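You operate a simulated robot arm through the tools that you are given. There is no shell and no other tool.

You run a simulated robot arm. Do the job below in one go: nothing can be reset, and whatever is moved stays where it is left.

JOB
Change the freshener's scent from pine to lemon and set it to low.
Fine: turn it off first and stand the pine bottle on the counter. Set down upright: scent bottle.
Where things are to end (x, y in the base frame): scent bottle within 0.06 m of [0.96, 0.04].

It is judged by the outcome, as a careful person would: the job done as asked, and still so three seconds after it is handed in. It fails if anything else is knocked over, pushed out of place, dropped, spilled or broken.

ROBOT AND FRAMES
A 7-joint arm with a two-finger parallel gripper, fixed in place. Base frame: the origin is on the floor under the middle of its stand, x ahead of it, y to its left, z up. Units: m, rad, N and s.
It reaches about 1.247 m from its shoulder. Its first joint turns from -2.304 to 2.304 rad. Payload 3.91 kg.
The tool frame sits at the grasp point between the pads (the TCP): z along the fingers, y along the line on which they close. The tips reach 0.03 m beyond it. The gripper opens to 0.11 m. The fingers are 0.02 m wide and 0.01 m thick; the gripper's body (0.048 by 0.112 m) begins 0.055 m behind the TCP.
Orientation is told as [roll, pitch, yaw] about the base's x, y, z axes, in that order, counted from this pose: with the fingers straight down and closing along the base's y, the tool's x points along the base's -x, its y along +y and its z along -z.

CONTROLS
- The arm moves only by the tool play_rows. Its argument "series" is text: rows parted by semicolons, each of 7 numbers parted by spaces: the closure in counts, from 0 (fully open) to 255 (shut), then the shift along the tool's x, y, z in units of 250 mm (1.0 is 250 mm), then the turn, a rotation vector about the tool's x, y, z in units of 120 degrees (1.0 is 120 degrees). In form: gripper tx ty tz ax ay az; .... A call has 1 to 20 rows; each row is the pose to reach, as a shift and turn from the pose commanded when the call began, along the tool's axes at that moment. A call with a number of a shift or a turn outside -1 to 1 is refused whole. A row lasts 0.2 s, in which the tool goes at most 0.05 m and 0.15 rad; a call with a longer step from one row to the next is refused whole, and so is a gripper value outside its range. Where a pose cannot be reached the arm comes as near as it can. A force on the tool above 40 N (or 10 N above the force at the start of the call, whichever is more), or a blocked arm, ends the call early, and 0.2 s more pass. Each finger travels about 0.108 m/s and halts on what it meets, pressing with about 38 N; the grip force reading is that of the motor and also rises with nothing between the fingers. The clock runs only during rows and for 0.2 s after the last one: add rows that repeat a pose to give the fingers time. The reply holds the time, the measured pose of the TCP, the force on the tool along the base axes, the opening and the grip force, in the units named above and with some noise, with the torque about the TCP (base axes, N m) and any sound that the robot's microphone picked up.
- Cameras (640 x 400 px; columns grow to the right, rows downward): "scene" is fixed at [0.0508, 0.6498, 1.4519]; the picture's right is [-0.46, -0.89, 0.00], its down [-0.29, 0.15, -0.95] and it looks along [0.84, -0.44, -0.32] (base axes); focal length 367 px, centre (320, 200). "wrist" rides on the gripper at [0.072, 0.017, -0.103] in the tool frame; the picture's right is [-0.23, 0.97, 0.00], its down [-0.76, -0.18, -0.62] and it looks along [-0.61, -0.14, 0.78] (tool axes); focal length 222 px, centre (320, 200).
- camera(camera): a new picture of that camera. The clock stands still meanwhile.
- probe_pixels(camera, pixels): for up to 12 pixels [column, row] of the newest picture of that camera ("zoom" is the newest enlarged one), the place [x, y, z] in the base frame of the surface seen there, good to about 0.003 m. The clock stands still meanwhile.
- inspect(camera, box): a new picture of the part [left, top, right, bottom] of that camera's present view, enlarged. The clock stands still meanwhile.
- close_job(): hands the job in; it is judged then, once.

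Leave the gripper open and the arm clear of the work at the hand-in unless told otherwise.

The tools are called after "Call:" as name(argument=value, ...) on one line, values as JSON. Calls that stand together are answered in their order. play_rows: Moves the arm, as the interface text tells. Its arguments: {"type":"object","properties":{"series":{"type":"string"}},"required":["series"]} The other tools are called the same way: camera (camera) takes a picture; probe_pixels (camera, pixels) gives the place of the surface under pixels of a picture; inspect (camera, box) takes an enlarged picture of a part of a camera's view; close_job () hands the job in.

At the start:

```text
time_s: 0.0
eef_pos: [0.7162, 0.0857, 1.2175]
orientation: [0.001, 0.0, 0.0]
wrist_force: [0.5, -0.5, -0.4]
wrist_torque: [0.02, 0.0, 0.0]
grip_width: 0.11
gripper_force: 0.0
```

scene: 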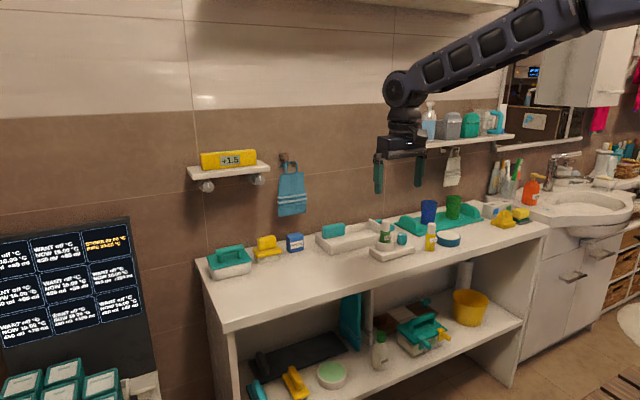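
wrist: 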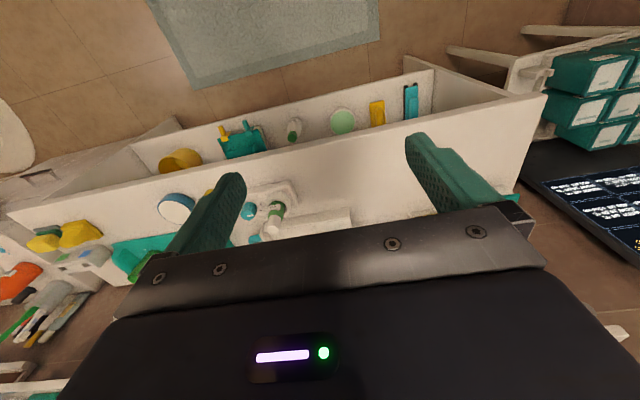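

I see a counter with several items; near (390,240) there is a white device with a green bottle, which may be the freshener, and a yellow bottle at (431,237). I'll enlarge that part of the scene.

Call:
inspect(camera="scene", box=[340, 190, 480, 278])

Call:
inspect(camera="scene", box=[190, 200, 350, 300])

Call:
inspect(camera="wrist", box=[140, 150, 380, 300])

```text
4.55 times, centred on (410, 234) of scene
```

zoom: 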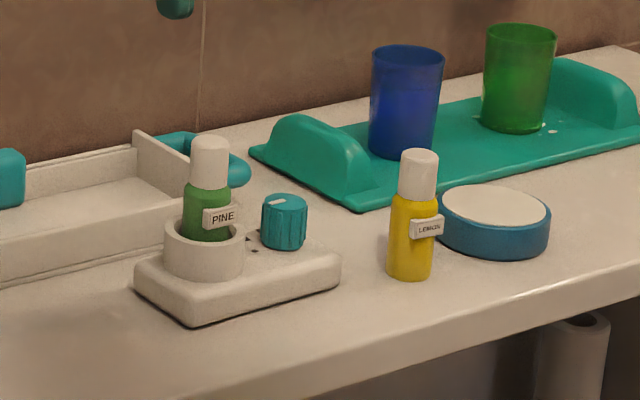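

```text
4.00 times, centred on (270, 250) of scene
```

zoom: 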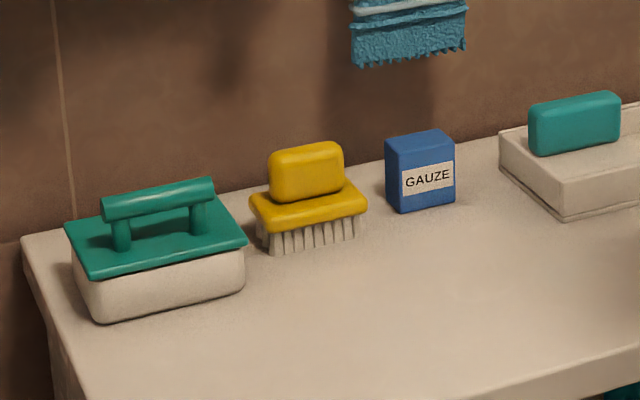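

```text
2.67 times, centred on (260, 225) of wrist
```

zoom: 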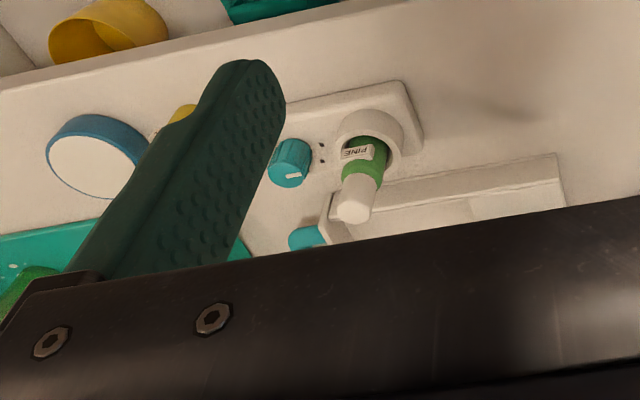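

The freshener holds the pine bottle in a cup, with a teal knob that has a white mark and dots around it. The lemon bottle stands beside it. I'll enlarge that area further so I can measure it.

Call:
inspect(camera="scene", box=[364, 214, 444, 264])

```text
8.00 times, centred on (404, 239) of scene
```

zoom: 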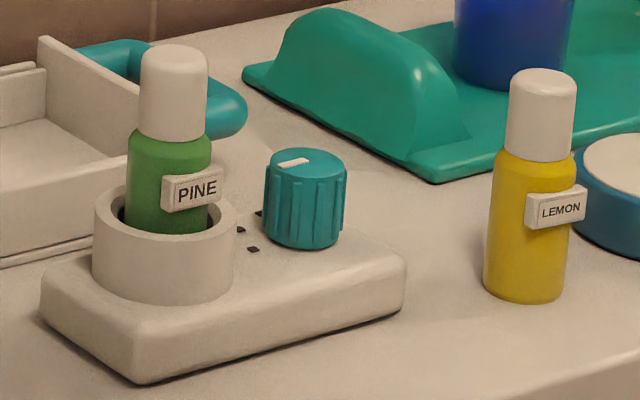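

I can see the knob top with its white mark near (292,162) and marks on the base near (253,249), (240,229) and (259,213). I'll probe the key points.

Call:
probe_pixels(camera="zoom", pixels=[[174, 56], [174, 110], [174, 160], [195, 190], [165, 270], [305, 162], [285, 163], [302, 210], [253, 249], [240, 229], [259, 213], [140, 370]])

Call:
probe_pixels(camera="zoom", pixels=[[543, 80], [540, 130], [520, 190], [520, 270], [555, 210], [525, 298], [395, 250], [400, 310], [45, 290], [100, 220], [225, 220], [600, 155]])

```text
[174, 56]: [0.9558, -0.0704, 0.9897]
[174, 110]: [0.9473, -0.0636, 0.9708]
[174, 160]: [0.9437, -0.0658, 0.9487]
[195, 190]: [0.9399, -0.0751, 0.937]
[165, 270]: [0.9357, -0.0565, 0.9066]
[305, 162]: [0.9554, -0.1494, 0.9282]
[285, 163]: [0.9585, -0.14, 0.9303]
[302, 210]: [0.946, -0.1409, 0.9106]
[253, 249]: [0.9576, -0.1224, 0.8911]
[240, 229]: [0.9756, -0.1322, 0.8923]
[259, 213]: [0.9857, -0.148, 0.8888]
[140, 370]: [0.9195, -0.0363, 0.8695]
```

```text
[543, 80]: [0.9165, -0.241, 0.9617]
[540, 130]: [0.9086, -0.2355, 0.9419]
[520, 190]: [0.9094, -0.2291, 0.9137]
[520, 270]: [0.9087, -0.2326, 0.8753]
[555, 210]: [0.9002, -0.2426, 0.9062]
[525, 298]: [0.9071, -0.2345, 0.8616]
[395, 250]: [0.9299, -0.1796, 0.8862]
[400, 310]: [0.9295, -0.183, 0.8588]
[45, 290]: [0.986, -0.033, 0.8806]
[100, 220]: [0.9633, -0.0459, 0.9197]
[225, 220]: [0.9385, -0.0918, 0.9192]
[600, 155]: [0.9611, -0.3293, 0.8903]
```

I measured pine with its top at about z 0.99, the knob centre near (0.957,-0.147), and lemon near (0.915,-0.24). Next I'll check the surroundings, which are the shelf, the tray and the free counter around (0.96, 0.04).

Call:
camera(camera="scene")

Call:
probe_pixels(camera="scene", pixels=[[370, 262], [350, 262], [330, 251], [316, 239], [365, 245], [340, 285], [430, 146], [510, 137], [428, 105], [334, 231], [402, 240], [428, 205]])

Call:
inspect(camera="scene", box=[0, 210, 160, 310])

```text
taken
```

scene: 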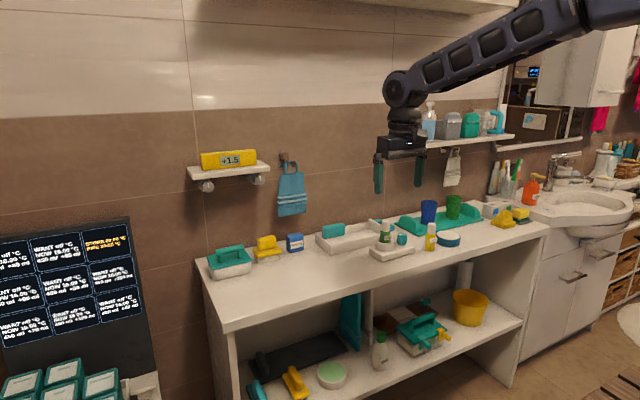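

```text
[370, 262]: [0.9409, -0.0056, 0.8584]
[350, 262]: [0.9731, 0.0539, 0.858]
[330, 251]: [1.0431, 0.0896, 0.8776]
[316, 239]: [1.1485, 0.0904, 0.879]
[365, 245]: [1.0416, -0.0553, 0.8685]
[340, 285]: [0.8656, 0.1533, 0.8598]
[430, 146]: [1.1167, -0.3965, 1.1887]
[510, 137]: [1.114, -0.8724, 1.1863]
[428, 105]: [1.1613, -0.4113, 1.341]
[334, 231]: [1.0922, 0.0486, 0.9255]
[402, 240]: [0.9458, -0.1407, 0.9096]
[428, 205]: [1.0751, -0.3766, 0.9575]
```

```text
4.00 times, centred on (80, 260) of scene
```

zoom: 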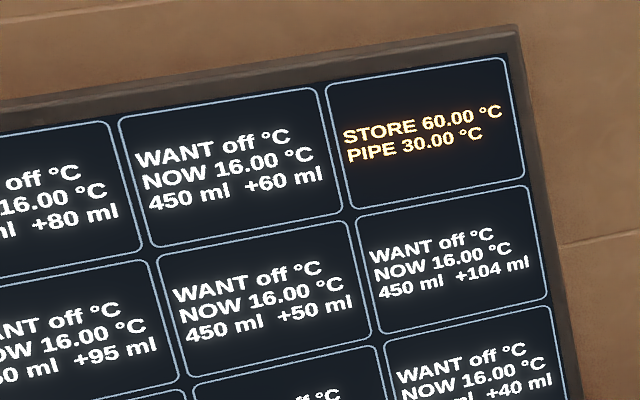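

The counter is at z≈0.858. The tray front is at x≈1.04, so the spot at (0.96,0.04) is free. The wall shelf is further right and back. I'll move the arm above the freshener at z≈1.12 so the wrist camera looks down on the knob.

Call:
play_rows(series="0 -0.1 -0.1 0.04 0 0 0; 0 -0.2 -0.2 0.08 0 0 0; 0 -0.3 -0.3 0.12 0 0 0; 0 -0.4 -0.4 0.16 0 0 0; 0 -0.5 -0.5 0.2 0 0 0; 0 -0.6 -0.6 0.24 0 0 0; 0 -0.7 -0.7 0.28 0 0 0; 0 -0.8 -0.8 0.32 0 0 0; 0 -0.9 -0.9 0.36 0 0 0; 0 -0.9 -0.9 0.36 0 0 0")

Call:
camera(camera="wrist")

```text
time_s: 2.2
eef_pos: [0.9427, -0.1397, 1.1262]
orientation: [0.0, -0.001, 0.001]
wrist_force: [-0.7, -0.5, -0.6]
wrist_torque: [0.01, 0.0, 0.0]
grip_width: 0.1102
gripper_force: 0.1
```

```text
taken
```

wrist: 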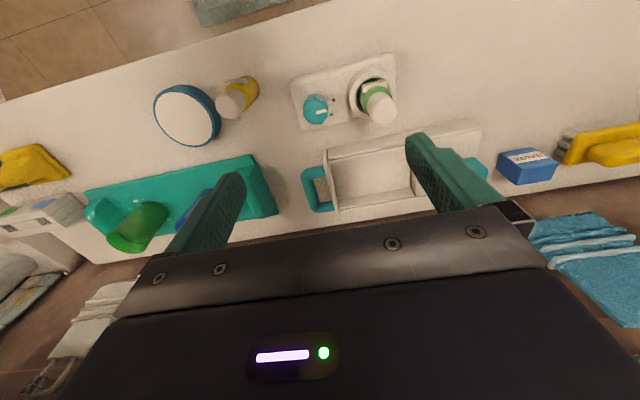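

The wrist camera now shows the freshener at about (345,95), nearly from above. I'll enlarge it to read the knob marks.

Call:
inspect(camera="wrist", box=[285, 50, 405, 125])

```text
5.33 times, centred on (345, 88) of wrist
```

zoom: 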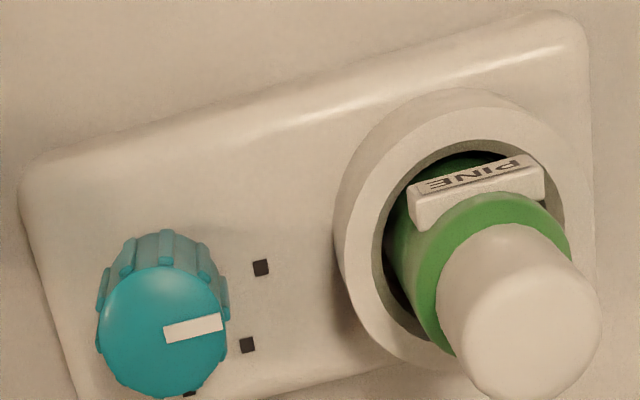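

The marks are near (261,268), (247,344) and (190,393), and the pointer is white. I'll probe them and the outlines of the knob and bottle.

Call:
probe_pixels(camera="zoom", pixels=[[261, 268], [247, 344], [190, 394], [170, 333], [218, 322], [163, 332], [108, 330], [218, 345], [160, 275], [160, 388], [150, 240], [20, 190]])

Call:
probe_pixels(camera="zoom", pixels=[[520, 310], [445, 300], [595, 320], [520, 230], [520, 390], [560, 20], [345, 220], [470, 95], [415, 210], [540, 180], [430, 355], [560, 200]])

Call:
inspect(camera="scene", box=[384, 226, 416, 246])

```text
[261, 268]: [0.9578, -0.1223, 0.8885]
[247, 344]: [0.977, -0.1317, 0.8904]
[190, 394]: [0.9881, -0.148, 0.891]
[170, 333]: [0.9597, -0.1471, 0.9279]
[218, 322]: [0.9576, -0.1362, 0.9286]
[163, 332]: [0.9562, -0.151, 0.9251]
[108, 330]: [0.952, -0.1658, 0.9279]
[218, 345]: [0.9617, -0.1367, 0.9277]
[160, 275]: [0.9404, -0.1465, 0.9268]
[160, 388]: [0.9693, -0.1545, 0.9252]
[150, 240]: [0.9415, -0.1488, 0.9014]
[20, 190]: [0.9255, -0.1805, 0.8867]
```

```text
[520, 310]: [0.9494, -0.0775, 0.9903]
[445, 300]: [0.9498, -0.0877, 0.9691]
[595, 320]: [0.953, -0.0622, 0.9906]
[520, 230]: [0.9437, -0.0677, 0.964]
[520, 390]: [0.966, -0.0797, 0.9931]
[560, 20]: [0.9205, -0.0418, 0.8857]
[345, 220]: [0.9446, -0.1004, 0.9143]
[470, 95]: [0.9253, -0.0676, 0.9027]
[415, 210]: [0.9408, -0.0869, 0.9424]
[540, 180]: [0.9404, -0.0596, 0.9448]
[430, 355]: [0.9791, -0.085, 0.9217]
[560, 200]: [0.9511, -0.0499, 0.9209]
```

```text
16.00 times, centred on (400, 236) of scene
```

zoom: 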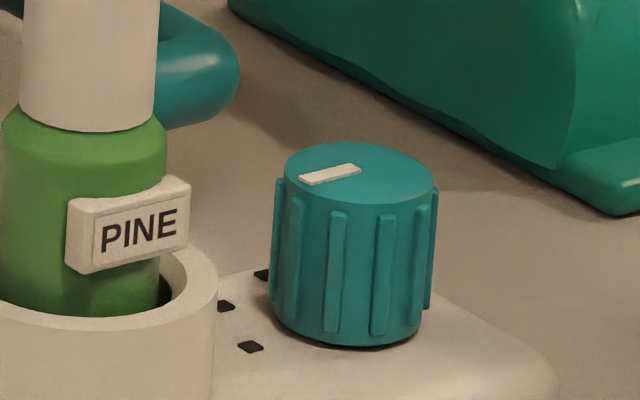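

The pointer is at about 84° from +x toward +y. The marks sit at about 86°, 42° and 5°, so the pointer is on the first one. I need a closer look at the marks for anything that tells off, low and high apart. I'll start with a wider crop around the device.

Call:
inspect(camera="wrist", box=[290, 80, 354, 130])

```text
8.00 times, centred on (322, 105) of wrist
```

zoom: 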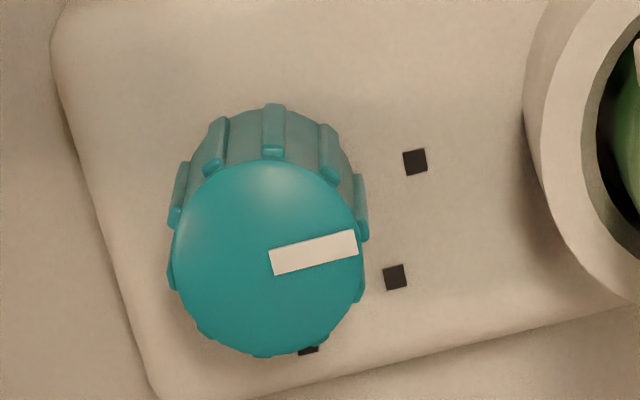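

I see three plain square marks and no lettering yet. I'll bring the camera more directly above and closer, with TCP near (1.0,-0.165,1.06), clear of everything, and look again.

Call:
play_rows(series="0 -0.12 -0.05 0.13 0 0 0; 0 -0.24 -0.1 0.26 0 0 0; 0 -0.24 -0.1 0.26 0 0 0")

Call:
camera(camera="wrist")

```text
time_s: 3.0
eef_pos: [1.0018, -0.1639, 1.0611]
orientation: [0.001, 0.0, 0.0]
wrist_force: [0.2, -0.2, 0.1]
wrist_torque: [-0.01, -0.06, -0.01]
grip_width: 0.1097
gripper_force: 0.0
```

```text
taken
```

wrist: 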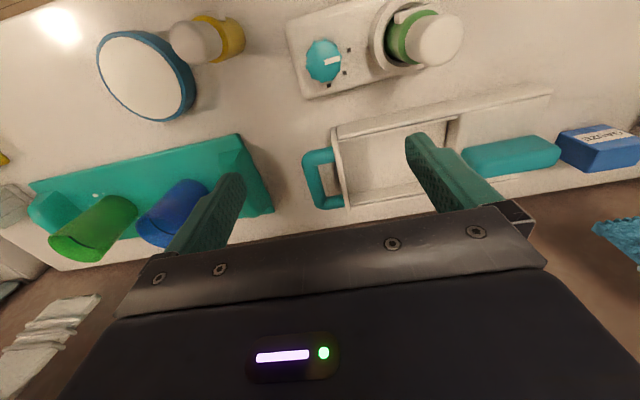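

The knob is at about (325,62). I'll enlarge it.

Call:
inspect(camera="wrist", box=[280, 0, 440, 100])

Call:
inspect(camera="wrist", box=[293, 35, 365, 90])

```text
4.00 times, centred on (360, 50) of wrist
```

zoom: 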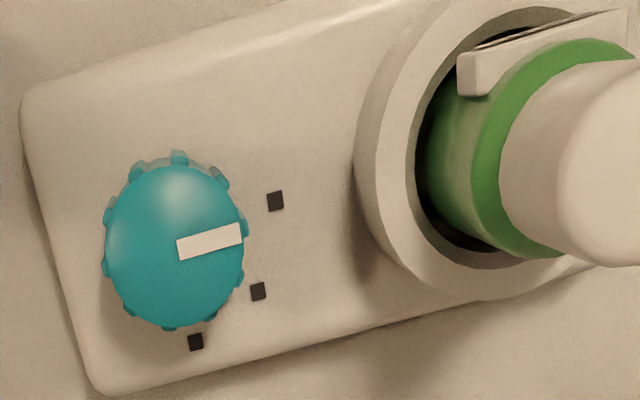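

```text
7.27 times, centred on (329, 62) of wrist
```

zoom: 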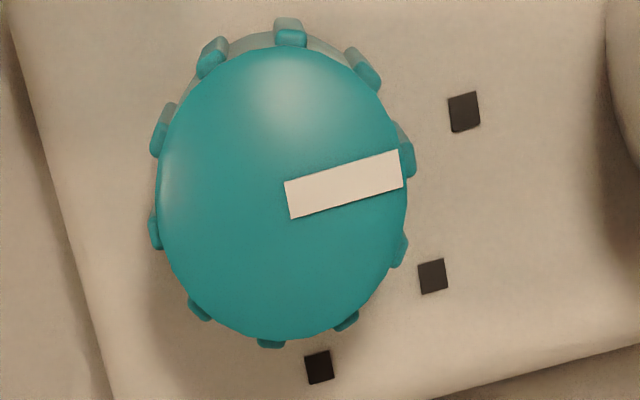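

I'll probe the marks, the knob rim and the pointer in this closer view to get exact geometry.

Call:
probe_pixels(camera="zoom", pixels=[[464, 112], [432, 276], [319, 367], [292, 200], [397, 169], [165, 195], [403, 200], [285, 50], [278, 332], [345, 185], [230, 200], [350, 260]])

```text
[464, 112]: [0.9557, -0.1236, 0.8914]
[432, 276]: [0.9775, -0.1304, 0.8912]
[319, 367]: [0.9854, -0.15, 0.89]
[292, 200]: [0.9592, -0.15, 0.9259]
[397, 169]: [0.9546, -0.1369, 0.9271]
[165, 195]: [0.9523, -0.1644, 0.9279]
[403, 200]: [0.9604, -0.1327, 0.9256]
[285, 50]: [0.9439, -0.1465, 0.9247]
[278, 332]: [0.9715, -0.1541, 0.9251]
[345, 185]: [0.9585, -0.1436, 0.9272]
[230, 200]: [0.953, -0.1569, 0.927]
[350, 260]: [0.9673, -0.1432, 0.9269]
```

I see three equal marks at 90°, 45° and 0° around the knob centre (0.957,-0.150), and the pointer is on the 90° one. The job asks to turn it off first, so I take it as being on the far end (high), with low in the middle and off at the other end. I'll listen for sounds while turning it. First I'll move over the knob at the present height and yaw the hand about +118°, so the closing line runs roughly along x and clear of the cup.

Call:
play_rows(series="0 0.03 0.01 0 0 0 -0.07; 0 0.06 0.02 0 0 0 -0.14; 0 0.09 0.03 0 0 0 -0.21; 0 0.12 0.04 0 0 0 -0.28; 0 0.15 0.05 0 0 0 -0.35; 0 0.179 0.056 0 0 0 -0.42; 0 0.179 0.056 0 0 0 -0.49; 0 0.179 0.056 0 0 0 -0.56; 0 0.179 0.056 0 0 0 -0.63; 0 0.179 0.056 0 0 0 -0.7; 0 0.179 0.056 0 0 0 -0.77; 0 0.179 0.056 0 0 0 -0.84; 0 0.179 0.056 0 0 0 -0.91; 0 0.179 0.056 0 0 0 -0.98; 0 0.179 0.056 0 0 0 -0.98")

Call:
camera(camera="wrist")

Call:
camera(camera="scene")

```text
time_s: 6.2
eef_pos: [0.9566, -0.1492, 1.062]
orientation: [-0.001, 0.001, 2.052]
wrist_force: [-0.9, -0.9, 0.4]
wrist_torque: [0.04, -0.01, -0.02]
grip_width: 0.11
gripper_force: 0.0
```

```text
taken
```

wrist: 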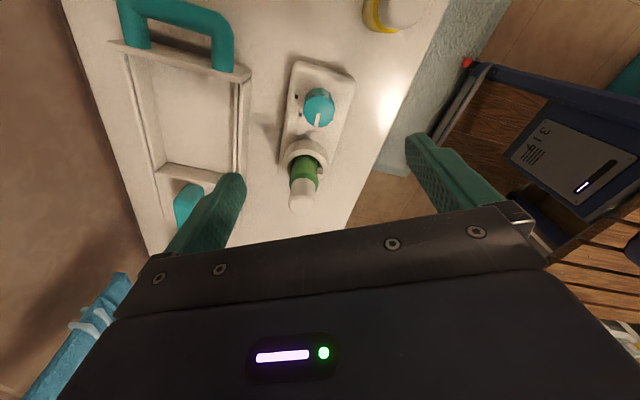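

```text
taken
```

scene: 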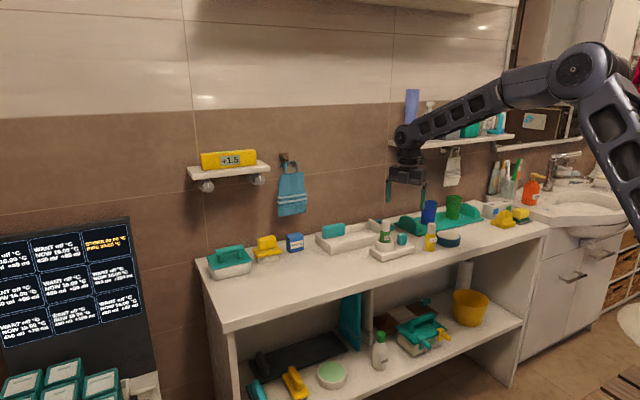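

The yaw reached 117.6° and no sounds were reported. This view is from the −y side, so I'll enlarge the device to check for lettering on that side and refine the centres.

Call:
inspect(camera="wrist", box=[260, 50, 380, 215])

Call:
inspect(camera="wrist", box=[275, 55, 371, 115])

```text
2.42 times, centred on (320, 132) of wrist
```

zoom: 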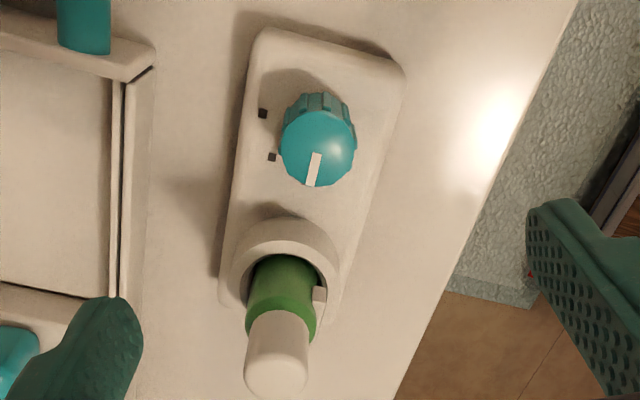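

```text
6.67 times, centred on (323, 85) of wrist
```

zoom: 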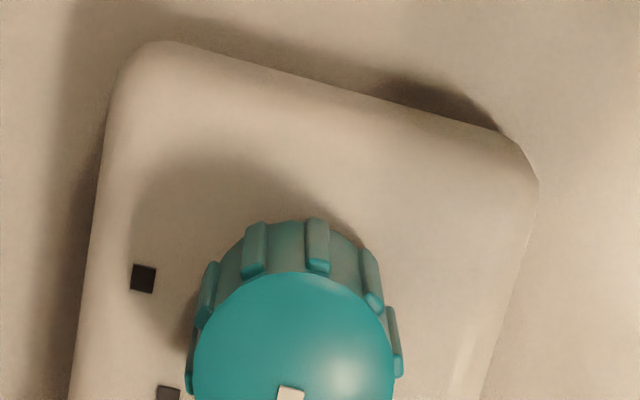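

There is no lettering here either. I'll probe the knob and bottle outlines from this side to average their centres.

Call:
inspect(camera="wrist", box=[272, 80, 368, 140])

Call:
inspect(camera="wrist", box=[260, 140, 356, 215])

Call:
probe_pixels(camera="wrist", pixels=[[319, 94], [320, 122], [306, 107], [333, 108], [320, 108], [301, 202], [292, 190], [312, 193], [303, 186], [325, 152], [289, 150], [305, 138]])

```text
6.67 times, centred on (320, 110) of wrist
```

zoom: 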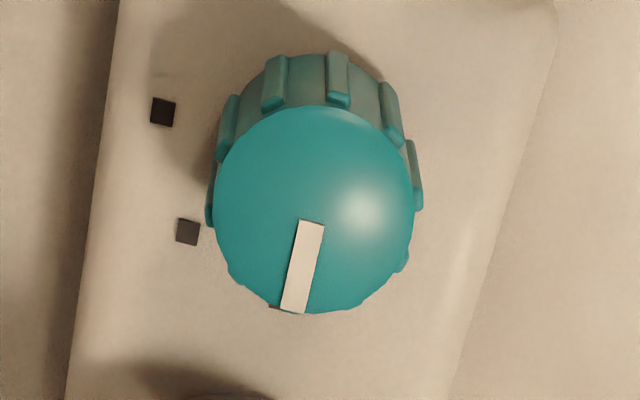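

```text
5.33 times, centred on (308, 178) of wrist
```

zoom: 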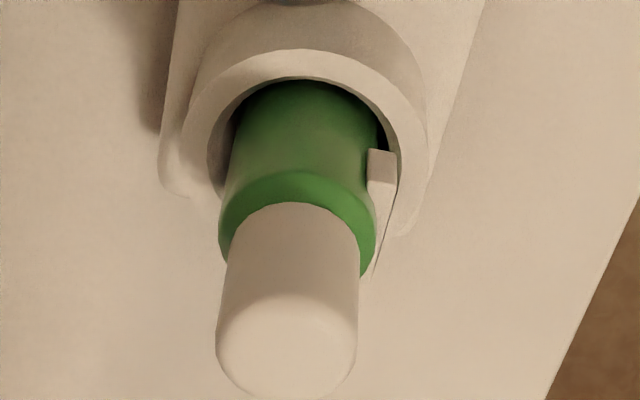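

```text
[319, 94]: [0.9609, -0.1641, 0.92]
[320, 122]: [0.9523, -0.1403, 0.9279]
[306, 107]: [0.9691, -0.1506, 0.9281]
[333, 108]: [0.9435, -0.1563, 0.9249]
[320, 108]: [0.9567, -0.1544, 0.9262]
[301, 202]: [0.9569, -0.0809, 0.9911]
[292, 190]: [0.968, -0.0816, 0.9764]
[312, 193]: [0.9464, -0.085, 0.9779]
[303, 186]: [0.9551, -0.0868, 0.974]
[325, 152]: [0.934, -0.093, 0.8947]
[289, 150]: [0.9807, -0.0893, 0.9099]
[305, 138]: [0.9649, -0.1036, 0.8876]
```

The knob centre averages (0.9565,-0.151) and the pine centre (0.955,-0.0725). I'll yaw on to about 135°, half close the fingers to about 55 mm, and lower over the knob to TCP z≈0.94. That keeps the tips above the base plate and the hand body above the pine cap.

Call:
play_rows(series="128 0.006 0.003 0 0 0 -0.07; 128 0.006 0.003 0 0 0 -0.145; 128 0.006 0.003 0 0 0 -0.145; 128 0.006 0.003 0.1 0 0 -0.145; 128 0.006 0.003 0.2 0 0 -0.145; 128 0.006 0.003 0.3 0 0 -0.145; 128 0.006 0.003 0.38 0 0 -0.145; 128 0.006 0.003 0.44 0 0 -0.145; 128 0.006 0.003 0.488 0 0 -0.145; 128 0.006 0.003 0.488 0 0 -0.145")

Call:
camera(camera="wrist")

Call:
inspect(camera="scene", box=[340, 170, 468, 270])

```text
refused: row 2 steps farther than a row can; nothing moved
```

```text
taken
```

wrist: 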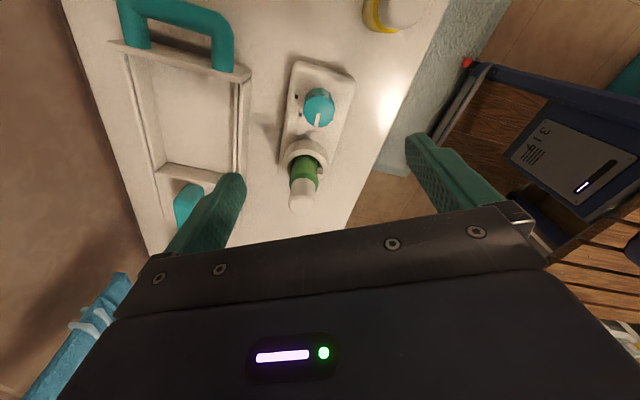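

```text
4.00 times, centred on (404, 220) of scene
```

zoom: 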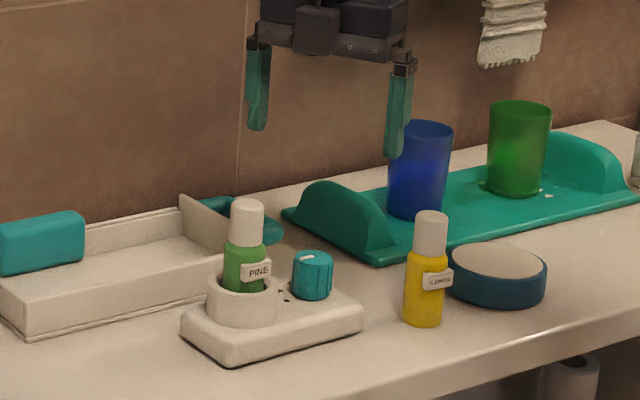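

The call was refused because the second row turned 0.075 units, which is over the limit, and nothing moved. I'll split the turn into smaller steps.

Call:
play_rows(series="128 0.006 0.003 0 0 0 -0.05; 128 0.006 0.003 0 0 0 -0.1; 128 0.006 0.003 0 0 0 -0.145; 128 0.006 0.003 0.1 0 0 -0.145; 128 0.006 0.003 0.2 0 0 -0.145; 128 0.006 0.003 0.3 0 0 -0.145; 128 0.006 0.003 0.38 0 0 -0.145; 128 0.006 0.003 0.44 0 0 -0.145; 128 0.006 0.003 0.488 0 0 -0.145; 128 0.006 0.003 0.488 0 0 -0.145")

Call:
camera(camera="wrist")

Call:
inspect(camera="scene", box=[340, 170, 468, 270])

```text
time_s: 8.4
eef_pos: [0.9572, -0.1517, 0.9402]
orientation: [0.0, -0.001, 2.355]
wrist_force: [-0.3, -0.5, -0.3]
wrist_torque: [-0.02, 0.03, 0.03]
grip_width: 0.0549
gripper_force: 0.0
```

```text
taken
```

wrist: 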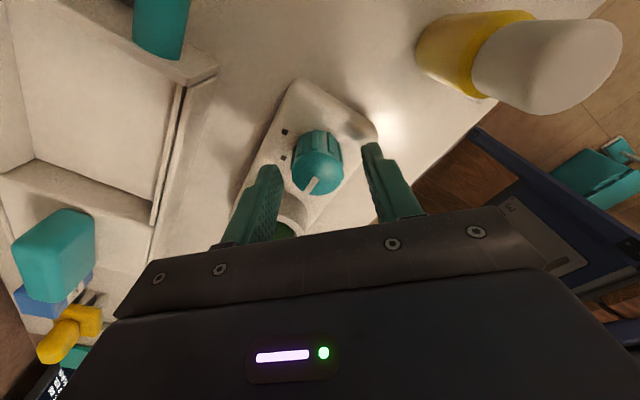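

```text
4.00 times, centred on (404, 220) of scene
```

zoom: 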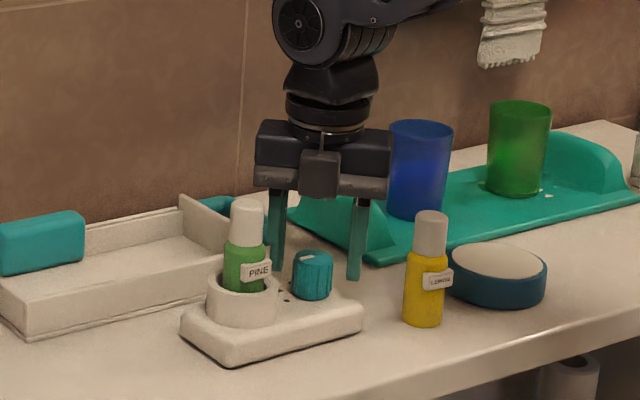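

The fingers straddle the knob with TCP at (0.957,-0.152,0.940). I'll close on it now.

Call:
play_rows(series="160 0 0 0 0 0 0; 180 0 0 0 0 0 0; 220 0 0 0 0 0 0; 220 0 0 0 0 0 0")

Call:
camera(camera="wrist")

```text
time_s: 9.4
eef_pos: [0.9579, -0.1501, 0.9404]
orientation: [0.001, 0.001, 2.357]
wrist_force: [3.9, 4.8, 1.7]
wrist_torque: [0.13, -0.15, -0.01]
grip_width: 0.0305
gripper_force: 38.2
```

```text
taken
```

wrist: 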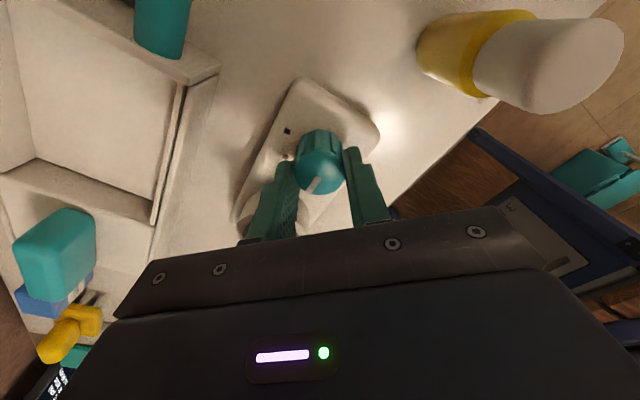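

I've gripped the knob at 30.5 mm, with a slight side load of about 6 N toward +x,+y. I'll ease about 1 mm that way and turn clockwise as seen from above by 45°, to the middle mark, then listen and look.

Call:
play_rows(series="220 0 -0.004 0 0 0 0.0; 220 0 -0.004 0 0 0 0.06; 220 0 -0.004 0 0 0 0.12; 220 0 -0.004 0 0 0 0.18; 220 0 -0.004 0 0 0 0.24; 220 0 -0.004 0 0 0 0.3; 220 0 -0.004 0 0 0 0.36; 220 0 -0.004 0 0 0 0.375; 220 0 -0.004 0 0 0 0.375")

Call:
camera(camera="wrist")

Call:
inspect(camera="scene", box=[364, 214, 444, 264])

```text
time_s: 11.4
eef_pos: [0.9567, -0.151, 0.9397]
orientation: [0.0, -0.002, 1.569]
wrist_force: [-0.9, 0.6, -0.3]
wrist_torque: [0.31, 0.03, -0.01]
grip_width: 0.0307
gripper_force: 37.7
```

```text
taken
```

wrist: 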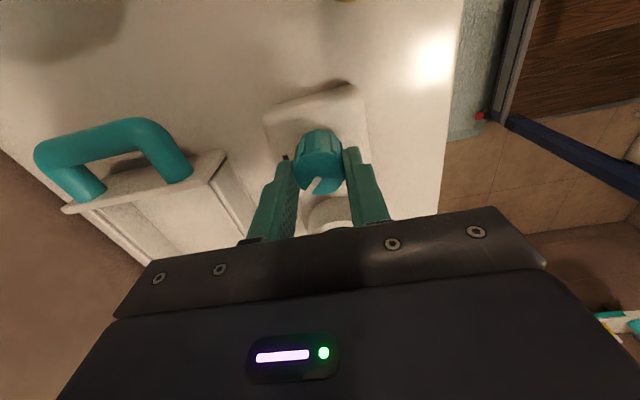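

```text
8.00 times, centred on (404, 239) of scene
```

zoom: 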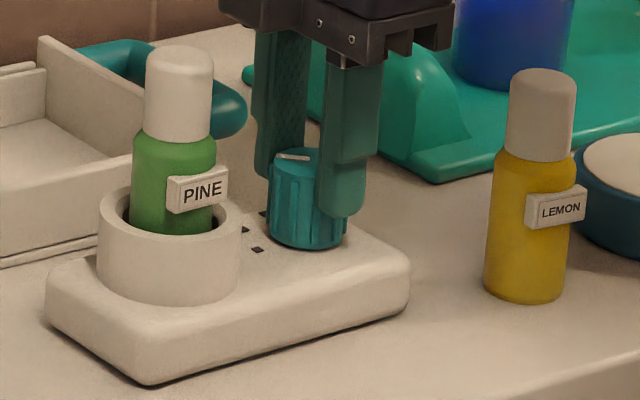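

The pointer turned with the hand and should now be at the middle mark. There was no sound, and the device shifted only a millimetre or two on gripping. I'll continue another 45° clockwise to the last mark.

Call:
play_rows(series="220 0 0 0 0 0 0.06; 220 0 0 0 0 0 0.12; 220 0 0 0 0 0 0.18; 220 0 0 0 0 0 0.24; 220 0 0 0 0 0 0.3; 220 0 0 0 0 0 0.36; 220 0 0 0 0 0 0.375; 220 0 0 0 0 0 0.375")

Call:
camera(camera="wrist")

Call:
inspect(camera="scene", box=[364, 214, 444, 264])

```text
time_s: 13.2
eef_pos: [0.9581, -0.1502, 0.9402]
orientation: [0.0, 0.0, 0.784]
wrist_force: [-2.0, -3.9, 2.7]
wrist_torque: [-0.43, 0.29, 0.4]
grip_width: 0.0307
gripper_force: 37.5
```

```text
taken
```

wrist: 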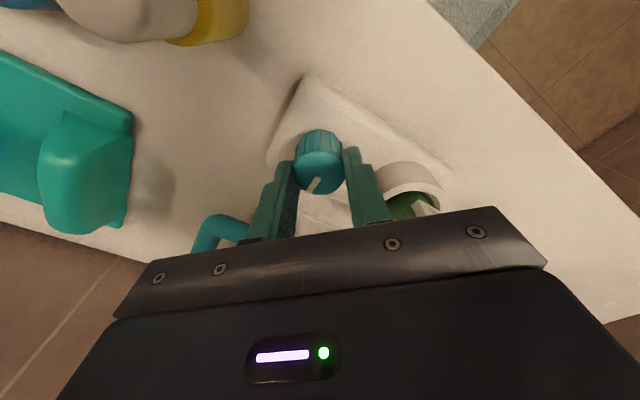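

```text
8.00 times, centred on (404, 239) of scene
```

zoom: 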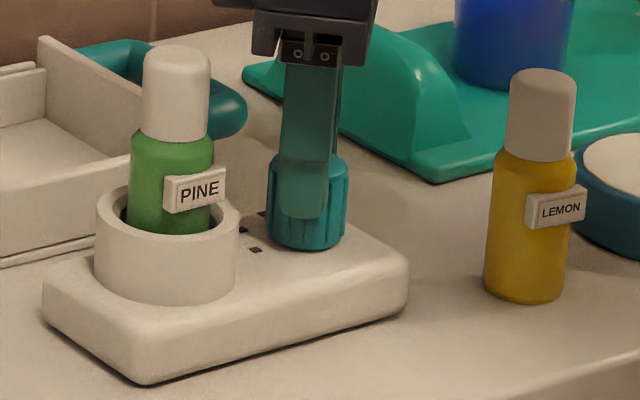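

The turn ended at yaw 45° with a small torque of 0.4 N m, possibly the end stop, and no sound. I'll open to about 55 mm, rise 0.12 m, and look at the pointer.

Call:
play_rows(series="200 0 0 0 0 0 0; 128 0 0 0 0 0 0; 128 0 0 0 0 0 0; 128 0 0 -0.1 0 0 0; 128 0 0 -0.25 0 0 0; 128 0 0 -0.4 0 0 0; 128 0 0 -0.48 0 0 0; 128 0 0 -0.48 0 0 0")

Call:
camera(camera="wrist")

Call:
inspect(camera="scene", box=[364, 214, 444, 264])

```text
time_s: 15.0
eef_pos: [0.9585, -0.1522, 1.0603]
orientation: [0.001, -0.001, 0.786]
wrist_force: [-0.2, 0.9, 0.3]
wrist_torque: [0.01, 0.02, 0.0]
grip_width: 0.0549
gripper_force: 0.1
```

```text
taken
```

wrist: 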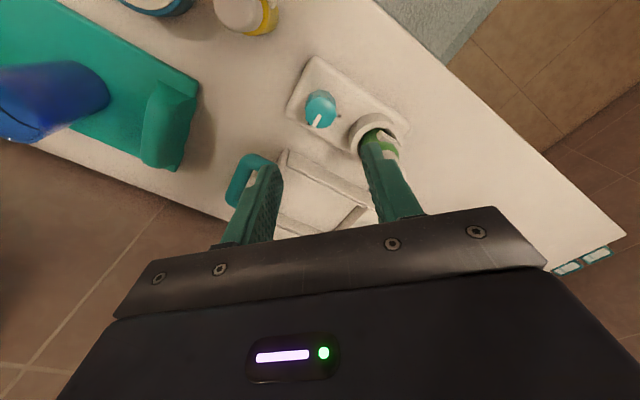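

```text
8.00 times, centred on (404, 239) of scene
```

zoom: 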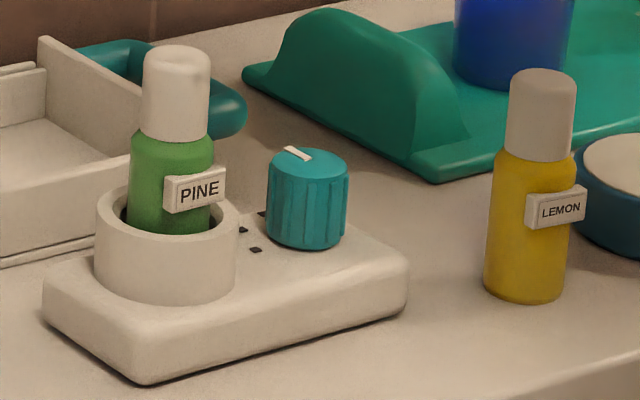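

The pointer has moved. I'll enlarge the wrist view and probe to get its angle.

Call:
inspect(camera="wrist", box=[284, 75, 356, 135])

```text
6.67 times, centred on (320, 105) of wrist
```

zoom: 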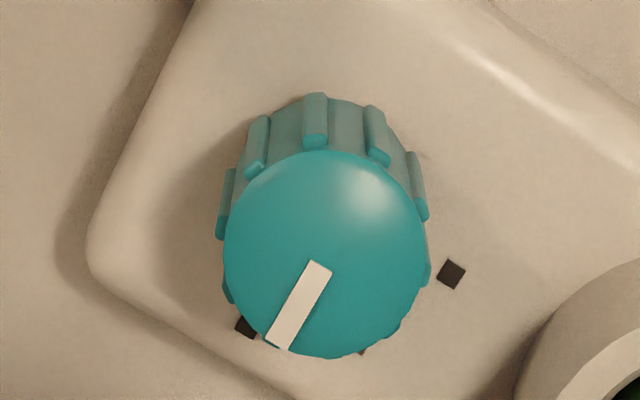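

Call:
probe_pixels(camera="zoom", pixels=[[320, 264], [279, 343], [245, 328], [363, 352], [451, 274], [228, 260], [425, 250], [325, 156], [318, 350], [300, 303], [330, 200], [250, 300]])

```text
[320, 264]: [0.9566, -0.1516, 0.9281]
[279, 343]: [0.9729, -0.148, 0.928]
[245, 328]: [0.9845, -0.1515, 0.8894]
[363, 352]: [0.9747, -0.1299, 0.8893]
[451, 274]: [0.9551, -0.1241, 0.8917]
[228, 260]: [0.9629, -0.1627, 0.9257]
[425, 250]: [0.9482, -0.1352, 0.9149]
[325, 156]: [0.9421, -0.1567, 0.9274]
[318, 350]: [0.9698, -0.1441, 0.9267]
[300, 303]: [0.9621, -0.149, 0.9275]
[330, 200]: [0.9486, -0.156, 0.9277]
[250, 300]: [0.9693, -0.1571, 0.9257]
```

Comparing pixel angles, the pointer is about 4° short of the 0° mark, essentially on the far end. I take that as off. Next I'll go above the pine bottle at yaw 0 with the fingers about 60 mm apart, and check both the pointer and the bottle from there.

Call:
play_rows(series="116 0 0 -0.06 0 0 0.06; 116 -0.05 0.05 -0.12 0 0 0.12; 116 -0.1 0.1 -0.12 0 0 0.18; 116 -0.15 0.16 -0.12 0 0 0.25; 116 -0.2 0.21 -0.12 0 0 0.32; 116 -0.217 0.234 -0.12 0 0 0.375; 116 -0.217 0.234 -0.12 0 0 0.375")

Call:
camera(camera="wrist")

Call:
inspect(camera="wrist", box=[225, 60, 369, 150])

```text
time_s: 16.6
eef_pos: [0.9545, -0.072, 1.0906]
orientation: [-0.001, 0.0, 0.0]
wrist_force: [-0.4, 0.5, 0.0]
wrist_torque: [-0.03, -0.04, 0.04]
grip_width: 0.06
gripper_force: 0.0
```

```text
taken
```

wrist: 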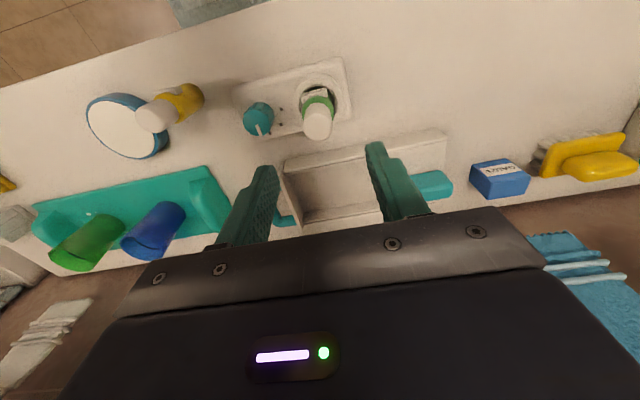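

```text
4.44 times, centred on (297, 105) of wrist
```

zoom: 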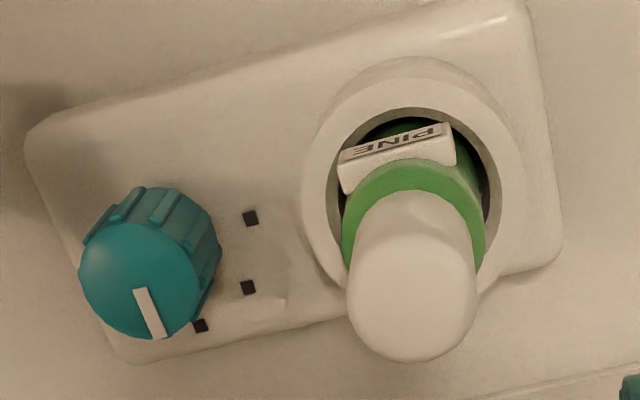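

The pointer now runs parallel to the plate's short side, so it sits exactly on the end mark. Next I'll probe the pine cap and body for the grasp.

Call:
probe_pixels(camera="zoom", pixels=[[412, 310], [352, 295], [472, 295], [412, 352], [412, 240], [345, 245], [480, 245], [345, 180], [452, 150], [400, 110], [305, 180], [522, 180]])

Call:
inspect(camera="scene", box=[364, 214, 444, 264])

```text
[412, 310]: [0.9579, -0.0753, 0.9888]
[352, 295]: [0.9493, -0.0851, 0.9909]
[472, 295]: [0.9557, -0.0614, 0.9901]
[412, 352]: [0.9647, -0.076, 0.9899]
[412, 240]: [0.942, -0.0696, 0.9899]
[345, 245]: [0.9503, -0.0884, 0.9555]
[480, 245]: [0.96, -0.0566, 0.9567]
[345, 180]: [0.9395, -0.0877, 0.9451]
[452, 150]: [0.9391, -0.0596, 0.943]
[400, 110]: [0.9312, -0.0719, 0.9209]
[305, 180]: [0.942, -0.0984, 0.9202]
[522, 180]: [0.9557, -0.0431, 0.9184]
```

```text
8.00 times, centred on (404, 239) of scene
```

zoom: 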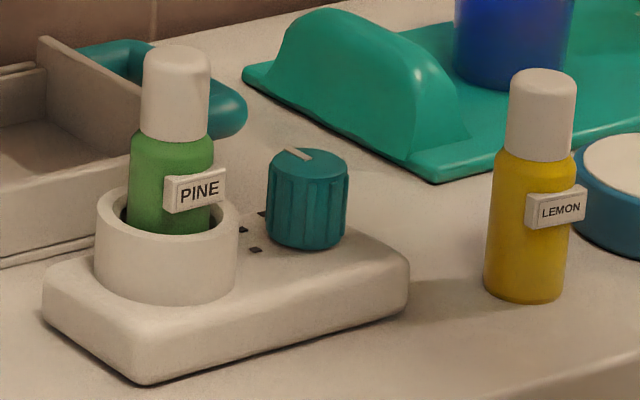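

The pine axis is at (0.954,-0.073) with a body radius of about 16.5 mm, the shoulder at z≈0.956 and the cup rim at z≈0.921. I'm already over it, so I'll lower to TCP z≈0.958, which puts the tips at 0.928, above the rim.

Call:
play_rows(series="116 0.002 -0.003 0.1 0 0 0; 116 0.002 -0.003 0.2 0 0 0; 116 0.002 -0.003 0.3 0 0 0; 116 0.002 -0.003 0.38 0 0 0; 116 0.002 -0.003 0.46 0 0 0; 116 0.002 -0.003 0.53 0 0 0; 116 0.002 -0.003 0.53 0 0 0")

Call:
inspect(camera="scene", box=[356, 200, 452, 260])

Call:
camera(camera="wrist")

```text
time_s: 18.2
eef_pos: [0.9534, -0.0725, 0.9564]
orientation: [0.0, 0.0, 0.001]
wrist_force: [-0.6, -0.7, 0.6]
wrist_torque: [0.03, -0.02, 0.02]
grip_width: 0.06
gripper_force: 0.0
```

```text
6.67 times, centred on (404, 230) of scene
```

zoom: 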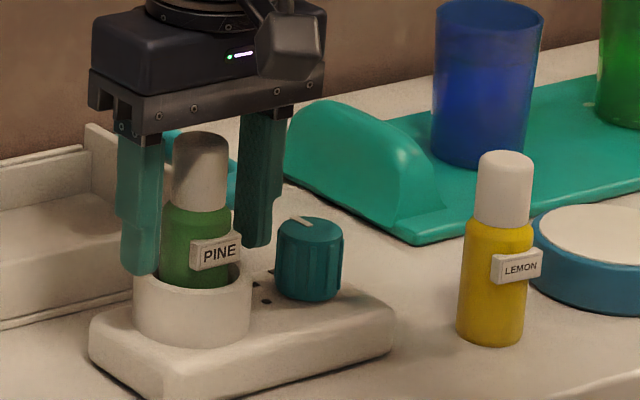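

```text
taken
```

wrist: 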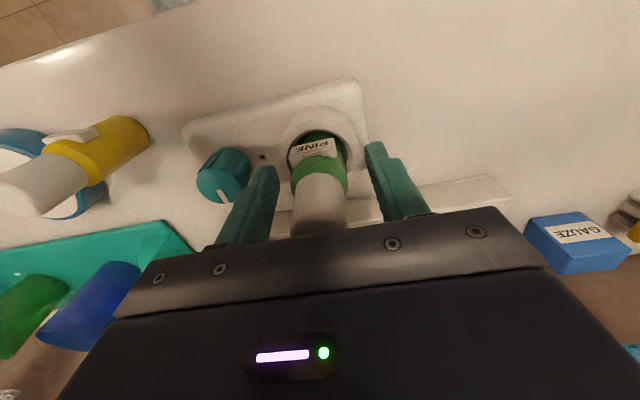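

The fingers stand on both sides of the pine bottle, clear of the cup and knob. I'll close on it.

Call:
play_rows(series="150 0 0 0 0 0 0; 170 0 0 0 0 0 0; 200 0 0 0 0 0 0; 220 0 0 0 0 0 0; 220 0 0 0 0 0 0")

Call:
inspect(camera="scene", box=[356, 200, 452, 260])

```text
time_s: 19.4
eef_pos: [0.9542, -0.0722, 0.9577]
orientation: [-0.001, 0.0, -0.002]
wrist_force: [-0.3, -0.1, -0.4]
wrist_torque: [0.01, -0.02, -0.02]
grip_width: 0.0332
gripper_force: 38.4
```

```text
6.67 times, centred on (404, 230) of scene
```

zoom: 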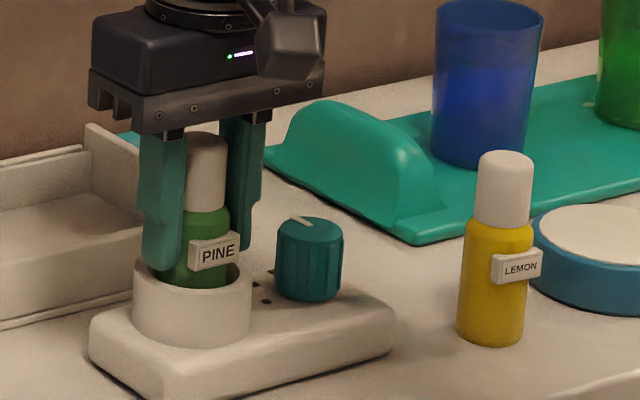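

I've gripped the pine bottle at 33 mm with no side load. I'll lift it straight up by 0.08 m, slowly, and check.

Call:
play_rows(series="220 0 0 -0.03 0 0 0; 220 0 0 -0.07 0 0 0; 220 0 0 -0.12 0 0 0; 220 0 0 -0.18 0 0 0; 220 0 0 -0.25 0 0 0; 220 0 0 -0.32 0 0 0; 220 0 0 -0.32 0 0 0")

Call:
inspect(camera="scene", box=[340, 180, 468, 260])

```text
time_s: 21.0
eef_pos: [0.9546, -0.0734, 1.0371]
orientation: [0.001, 0.0, 0.001]
wrist_force: [-0.3, 0.1, -0.1]
wrist_torque: [0.01, -0.02, -0.02]
grip_width: 0.0334
gripper_force: 38.5
```

```text
5.00 times, centred on (404, 220) of scene
```

zoom: 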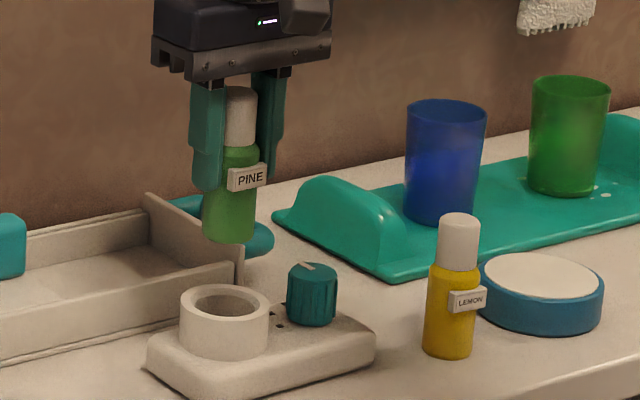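

The pine bottle came out cleanly. I'll probe its bottom, the empty cup and the target spot so I can set it down gently.

Call:
probe_pixels(camera="zoom", pixels=[[228, 238], [228, 232], [210, 232], [248, 232], [228, 215], [186, 300], [266, 300], [225, 290], [225, 305], [228, 320], [240, 100], [228, 170]])

Call:
probe_pixels(camera="scene", pixels=[[355, 260], [360, 265], [350, 258], [365, 258]])

```text
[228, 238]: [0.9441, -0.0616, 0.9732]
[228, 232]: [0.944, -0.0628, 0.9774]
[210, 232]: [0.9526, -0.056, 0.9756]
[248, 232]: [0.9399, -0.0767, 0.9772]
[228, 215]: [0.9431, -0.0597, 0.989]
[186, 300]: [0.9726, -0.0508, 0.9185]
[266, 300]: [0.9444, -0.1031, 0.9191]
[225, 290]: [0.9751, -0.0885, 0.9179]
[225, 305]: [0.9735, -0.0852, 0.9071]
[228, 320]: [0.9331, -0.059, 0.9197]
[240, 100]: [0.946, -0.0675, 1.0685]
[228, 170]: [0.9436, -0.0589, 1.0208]
```

```text
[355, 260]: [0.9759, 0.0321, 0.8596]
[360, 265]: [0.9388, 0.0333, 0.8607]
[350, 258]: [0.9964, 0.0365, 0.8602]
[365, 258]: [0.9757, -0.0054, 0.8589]
```

The bottle bottom is about 0.068 m below the TCP and the counter is at z≈0.859. I'll carry it to (0.96,0.04) and lower to TCP z≈0.935, just above the counter.

Call:
play_rows(series="220 -0.004 0.06 0 0 0 0; 220 -0.008 0.14 0 0 0 0; 220 -0.012 0.23 0 0 0 0; 220 -0.016 0.32 0 0 0 0; 220 -0.02 0.4 0 0 0 0; 220 -0.0216 0.4536 0 0 0 0; 220 -0.0216 0.4536 0.08 0 0 0; 220 -0.0216 0.4536 0.16 0 0 0; 220 -0.0216 0.4536 0.24 0 0 0; 220 -0.0216 0.4536 0.31 0 0 0; 220 -0.0216 0.4536 0.37 0 0 0; 220 -0.0216 0.4536 0.408 0 0 0; 220 -0.0216 0.4536 0.408 0 0 0")

Call:
inspect(camera="scene", box=[308, 200, 404, 275])

```text
time_s: 23.8
eef_pos: [0.9576, 0.0419, 0.935]
orientation: [-0.002, 0.001, -0.001]
wrist_force: [0.9, -0.9, -0.2]
wrist_torque: [-0.01, -0.02, -0.02]
grip_width: 0.0333
gripper_force: 38.2
```

```text
5.33 times, centred on (356, 238) of scene
```

zoom: 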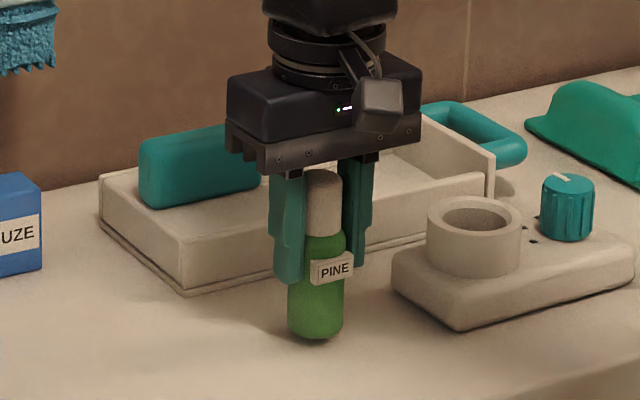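

It hovers just over the counter. I'll lower 1 mm per row for 5 mm and read the force.

Call:
play_rows(series="220 0 0 0.004 0 0 0; 220 0 0 0.008 0 0 0; 220 0 0 0.012 0 0 0; 220 0 0 0.016 0 0 0; 220 0 0 0.02 0 0 0")

```text
time_s: 25.0
eef_pos: [0.9595, 0.0405, 0.9305]
orientation: [0.002, 0.0, 0.0]
wrist_force: [0.6, 0.9, -0.7]
wrist_torque: [-0.02, 0.03, 0.0]
grip_width: 0.0335
gripper_force: 38.1
```

There's no contact force yet. I'll go down another few millimetres the same way.

Call:
play_rows(series="220 0 0 0.003 0 0 0; 220 0 0 0.006 0 0 0; 220 0 0 0.009 0 0 0")

Call:
inspect(camera="scene", box=[340, 235, 372, 270])

```text
time_s: 25.8
eef_pos: [0.9604, 0.0412, 0.9292]
orientation: [-0.001, 0.0, -0.001]
wrist_force: [-0.3, 0.6, -0.4]
wrist_torque: [0.03, 0.01, 0.0]
grip_width: 0.0329
gripper_force: 38.0
```

```text
11.43 times, centred on (356, 252) of scene
```

zoom: 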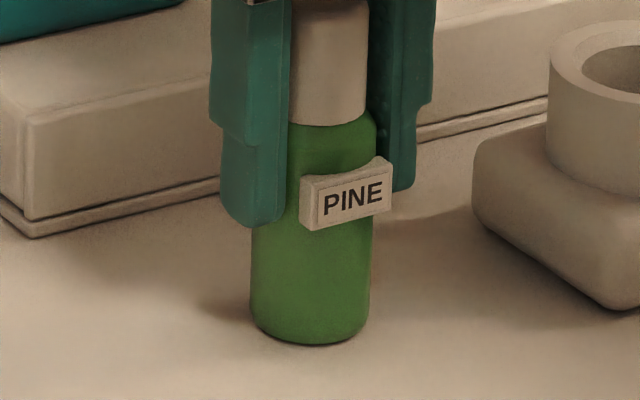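

It's still very slightly above or just touching, with no clear force. I'll continue down 2 mm more in small steps.

Call:
play_rows(series="220 0 0 0.003 0 0 0; 220 0 0 0.006 0 0 0; 220 0 0 0.008 0 0 0; 220 0 0 0.008 0 0 0")

```text
time_s: 26.8
eef_pos: [0.9591, 0.0422, 0.9281]
orientation: [0.001, -0.001, -0.002]
wrist_force: [-2.4, -3.9, 14.3]
wrist_torque: [-0.22, 0.15, 0.01]
grip_width: 0.0332
gripper_force: 38.4
```

There's contact at 14 N, so the bottle stands on the counter. I'll ease up 1 mm, open to 60 mm, then rise straight up.

Call:
play_rows(series="220 0 0 -0.004 0 0 0; 200 0 0 -0.004 0 0 0; 175 0 0 -0.004 0 0 0; 150 0 0 -0.004 0 0 0; 116 0 0 -0.004 0 0 0; 116 0 0 -0.004 0 0 0")

Call:
inspect(camera="scene", box=[308, 200, 404, 275])

```text
time_s: 28.2
eef_pos: [0.9599, 0.0414, 0.9274]
orientation: [0.0, 0.0, -0.001]
wrist_force: [-0.1, 0.5, -0.2]
wrist_torque: [0.03, 0.02, -0.03]
grip_width: 0.0601
gripper_force: 0.1
```

```text
5.33 times, centred on (356, 238) of scene
```

zoom: 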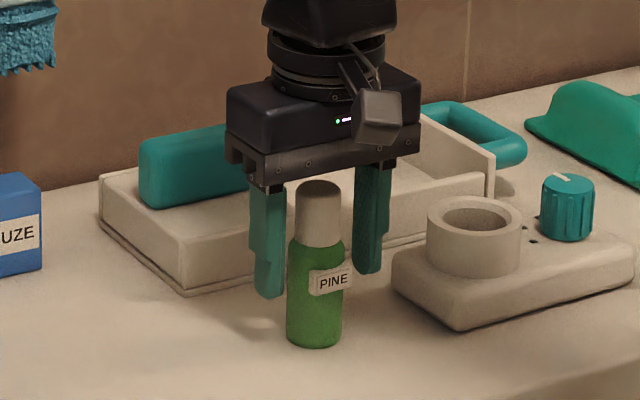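

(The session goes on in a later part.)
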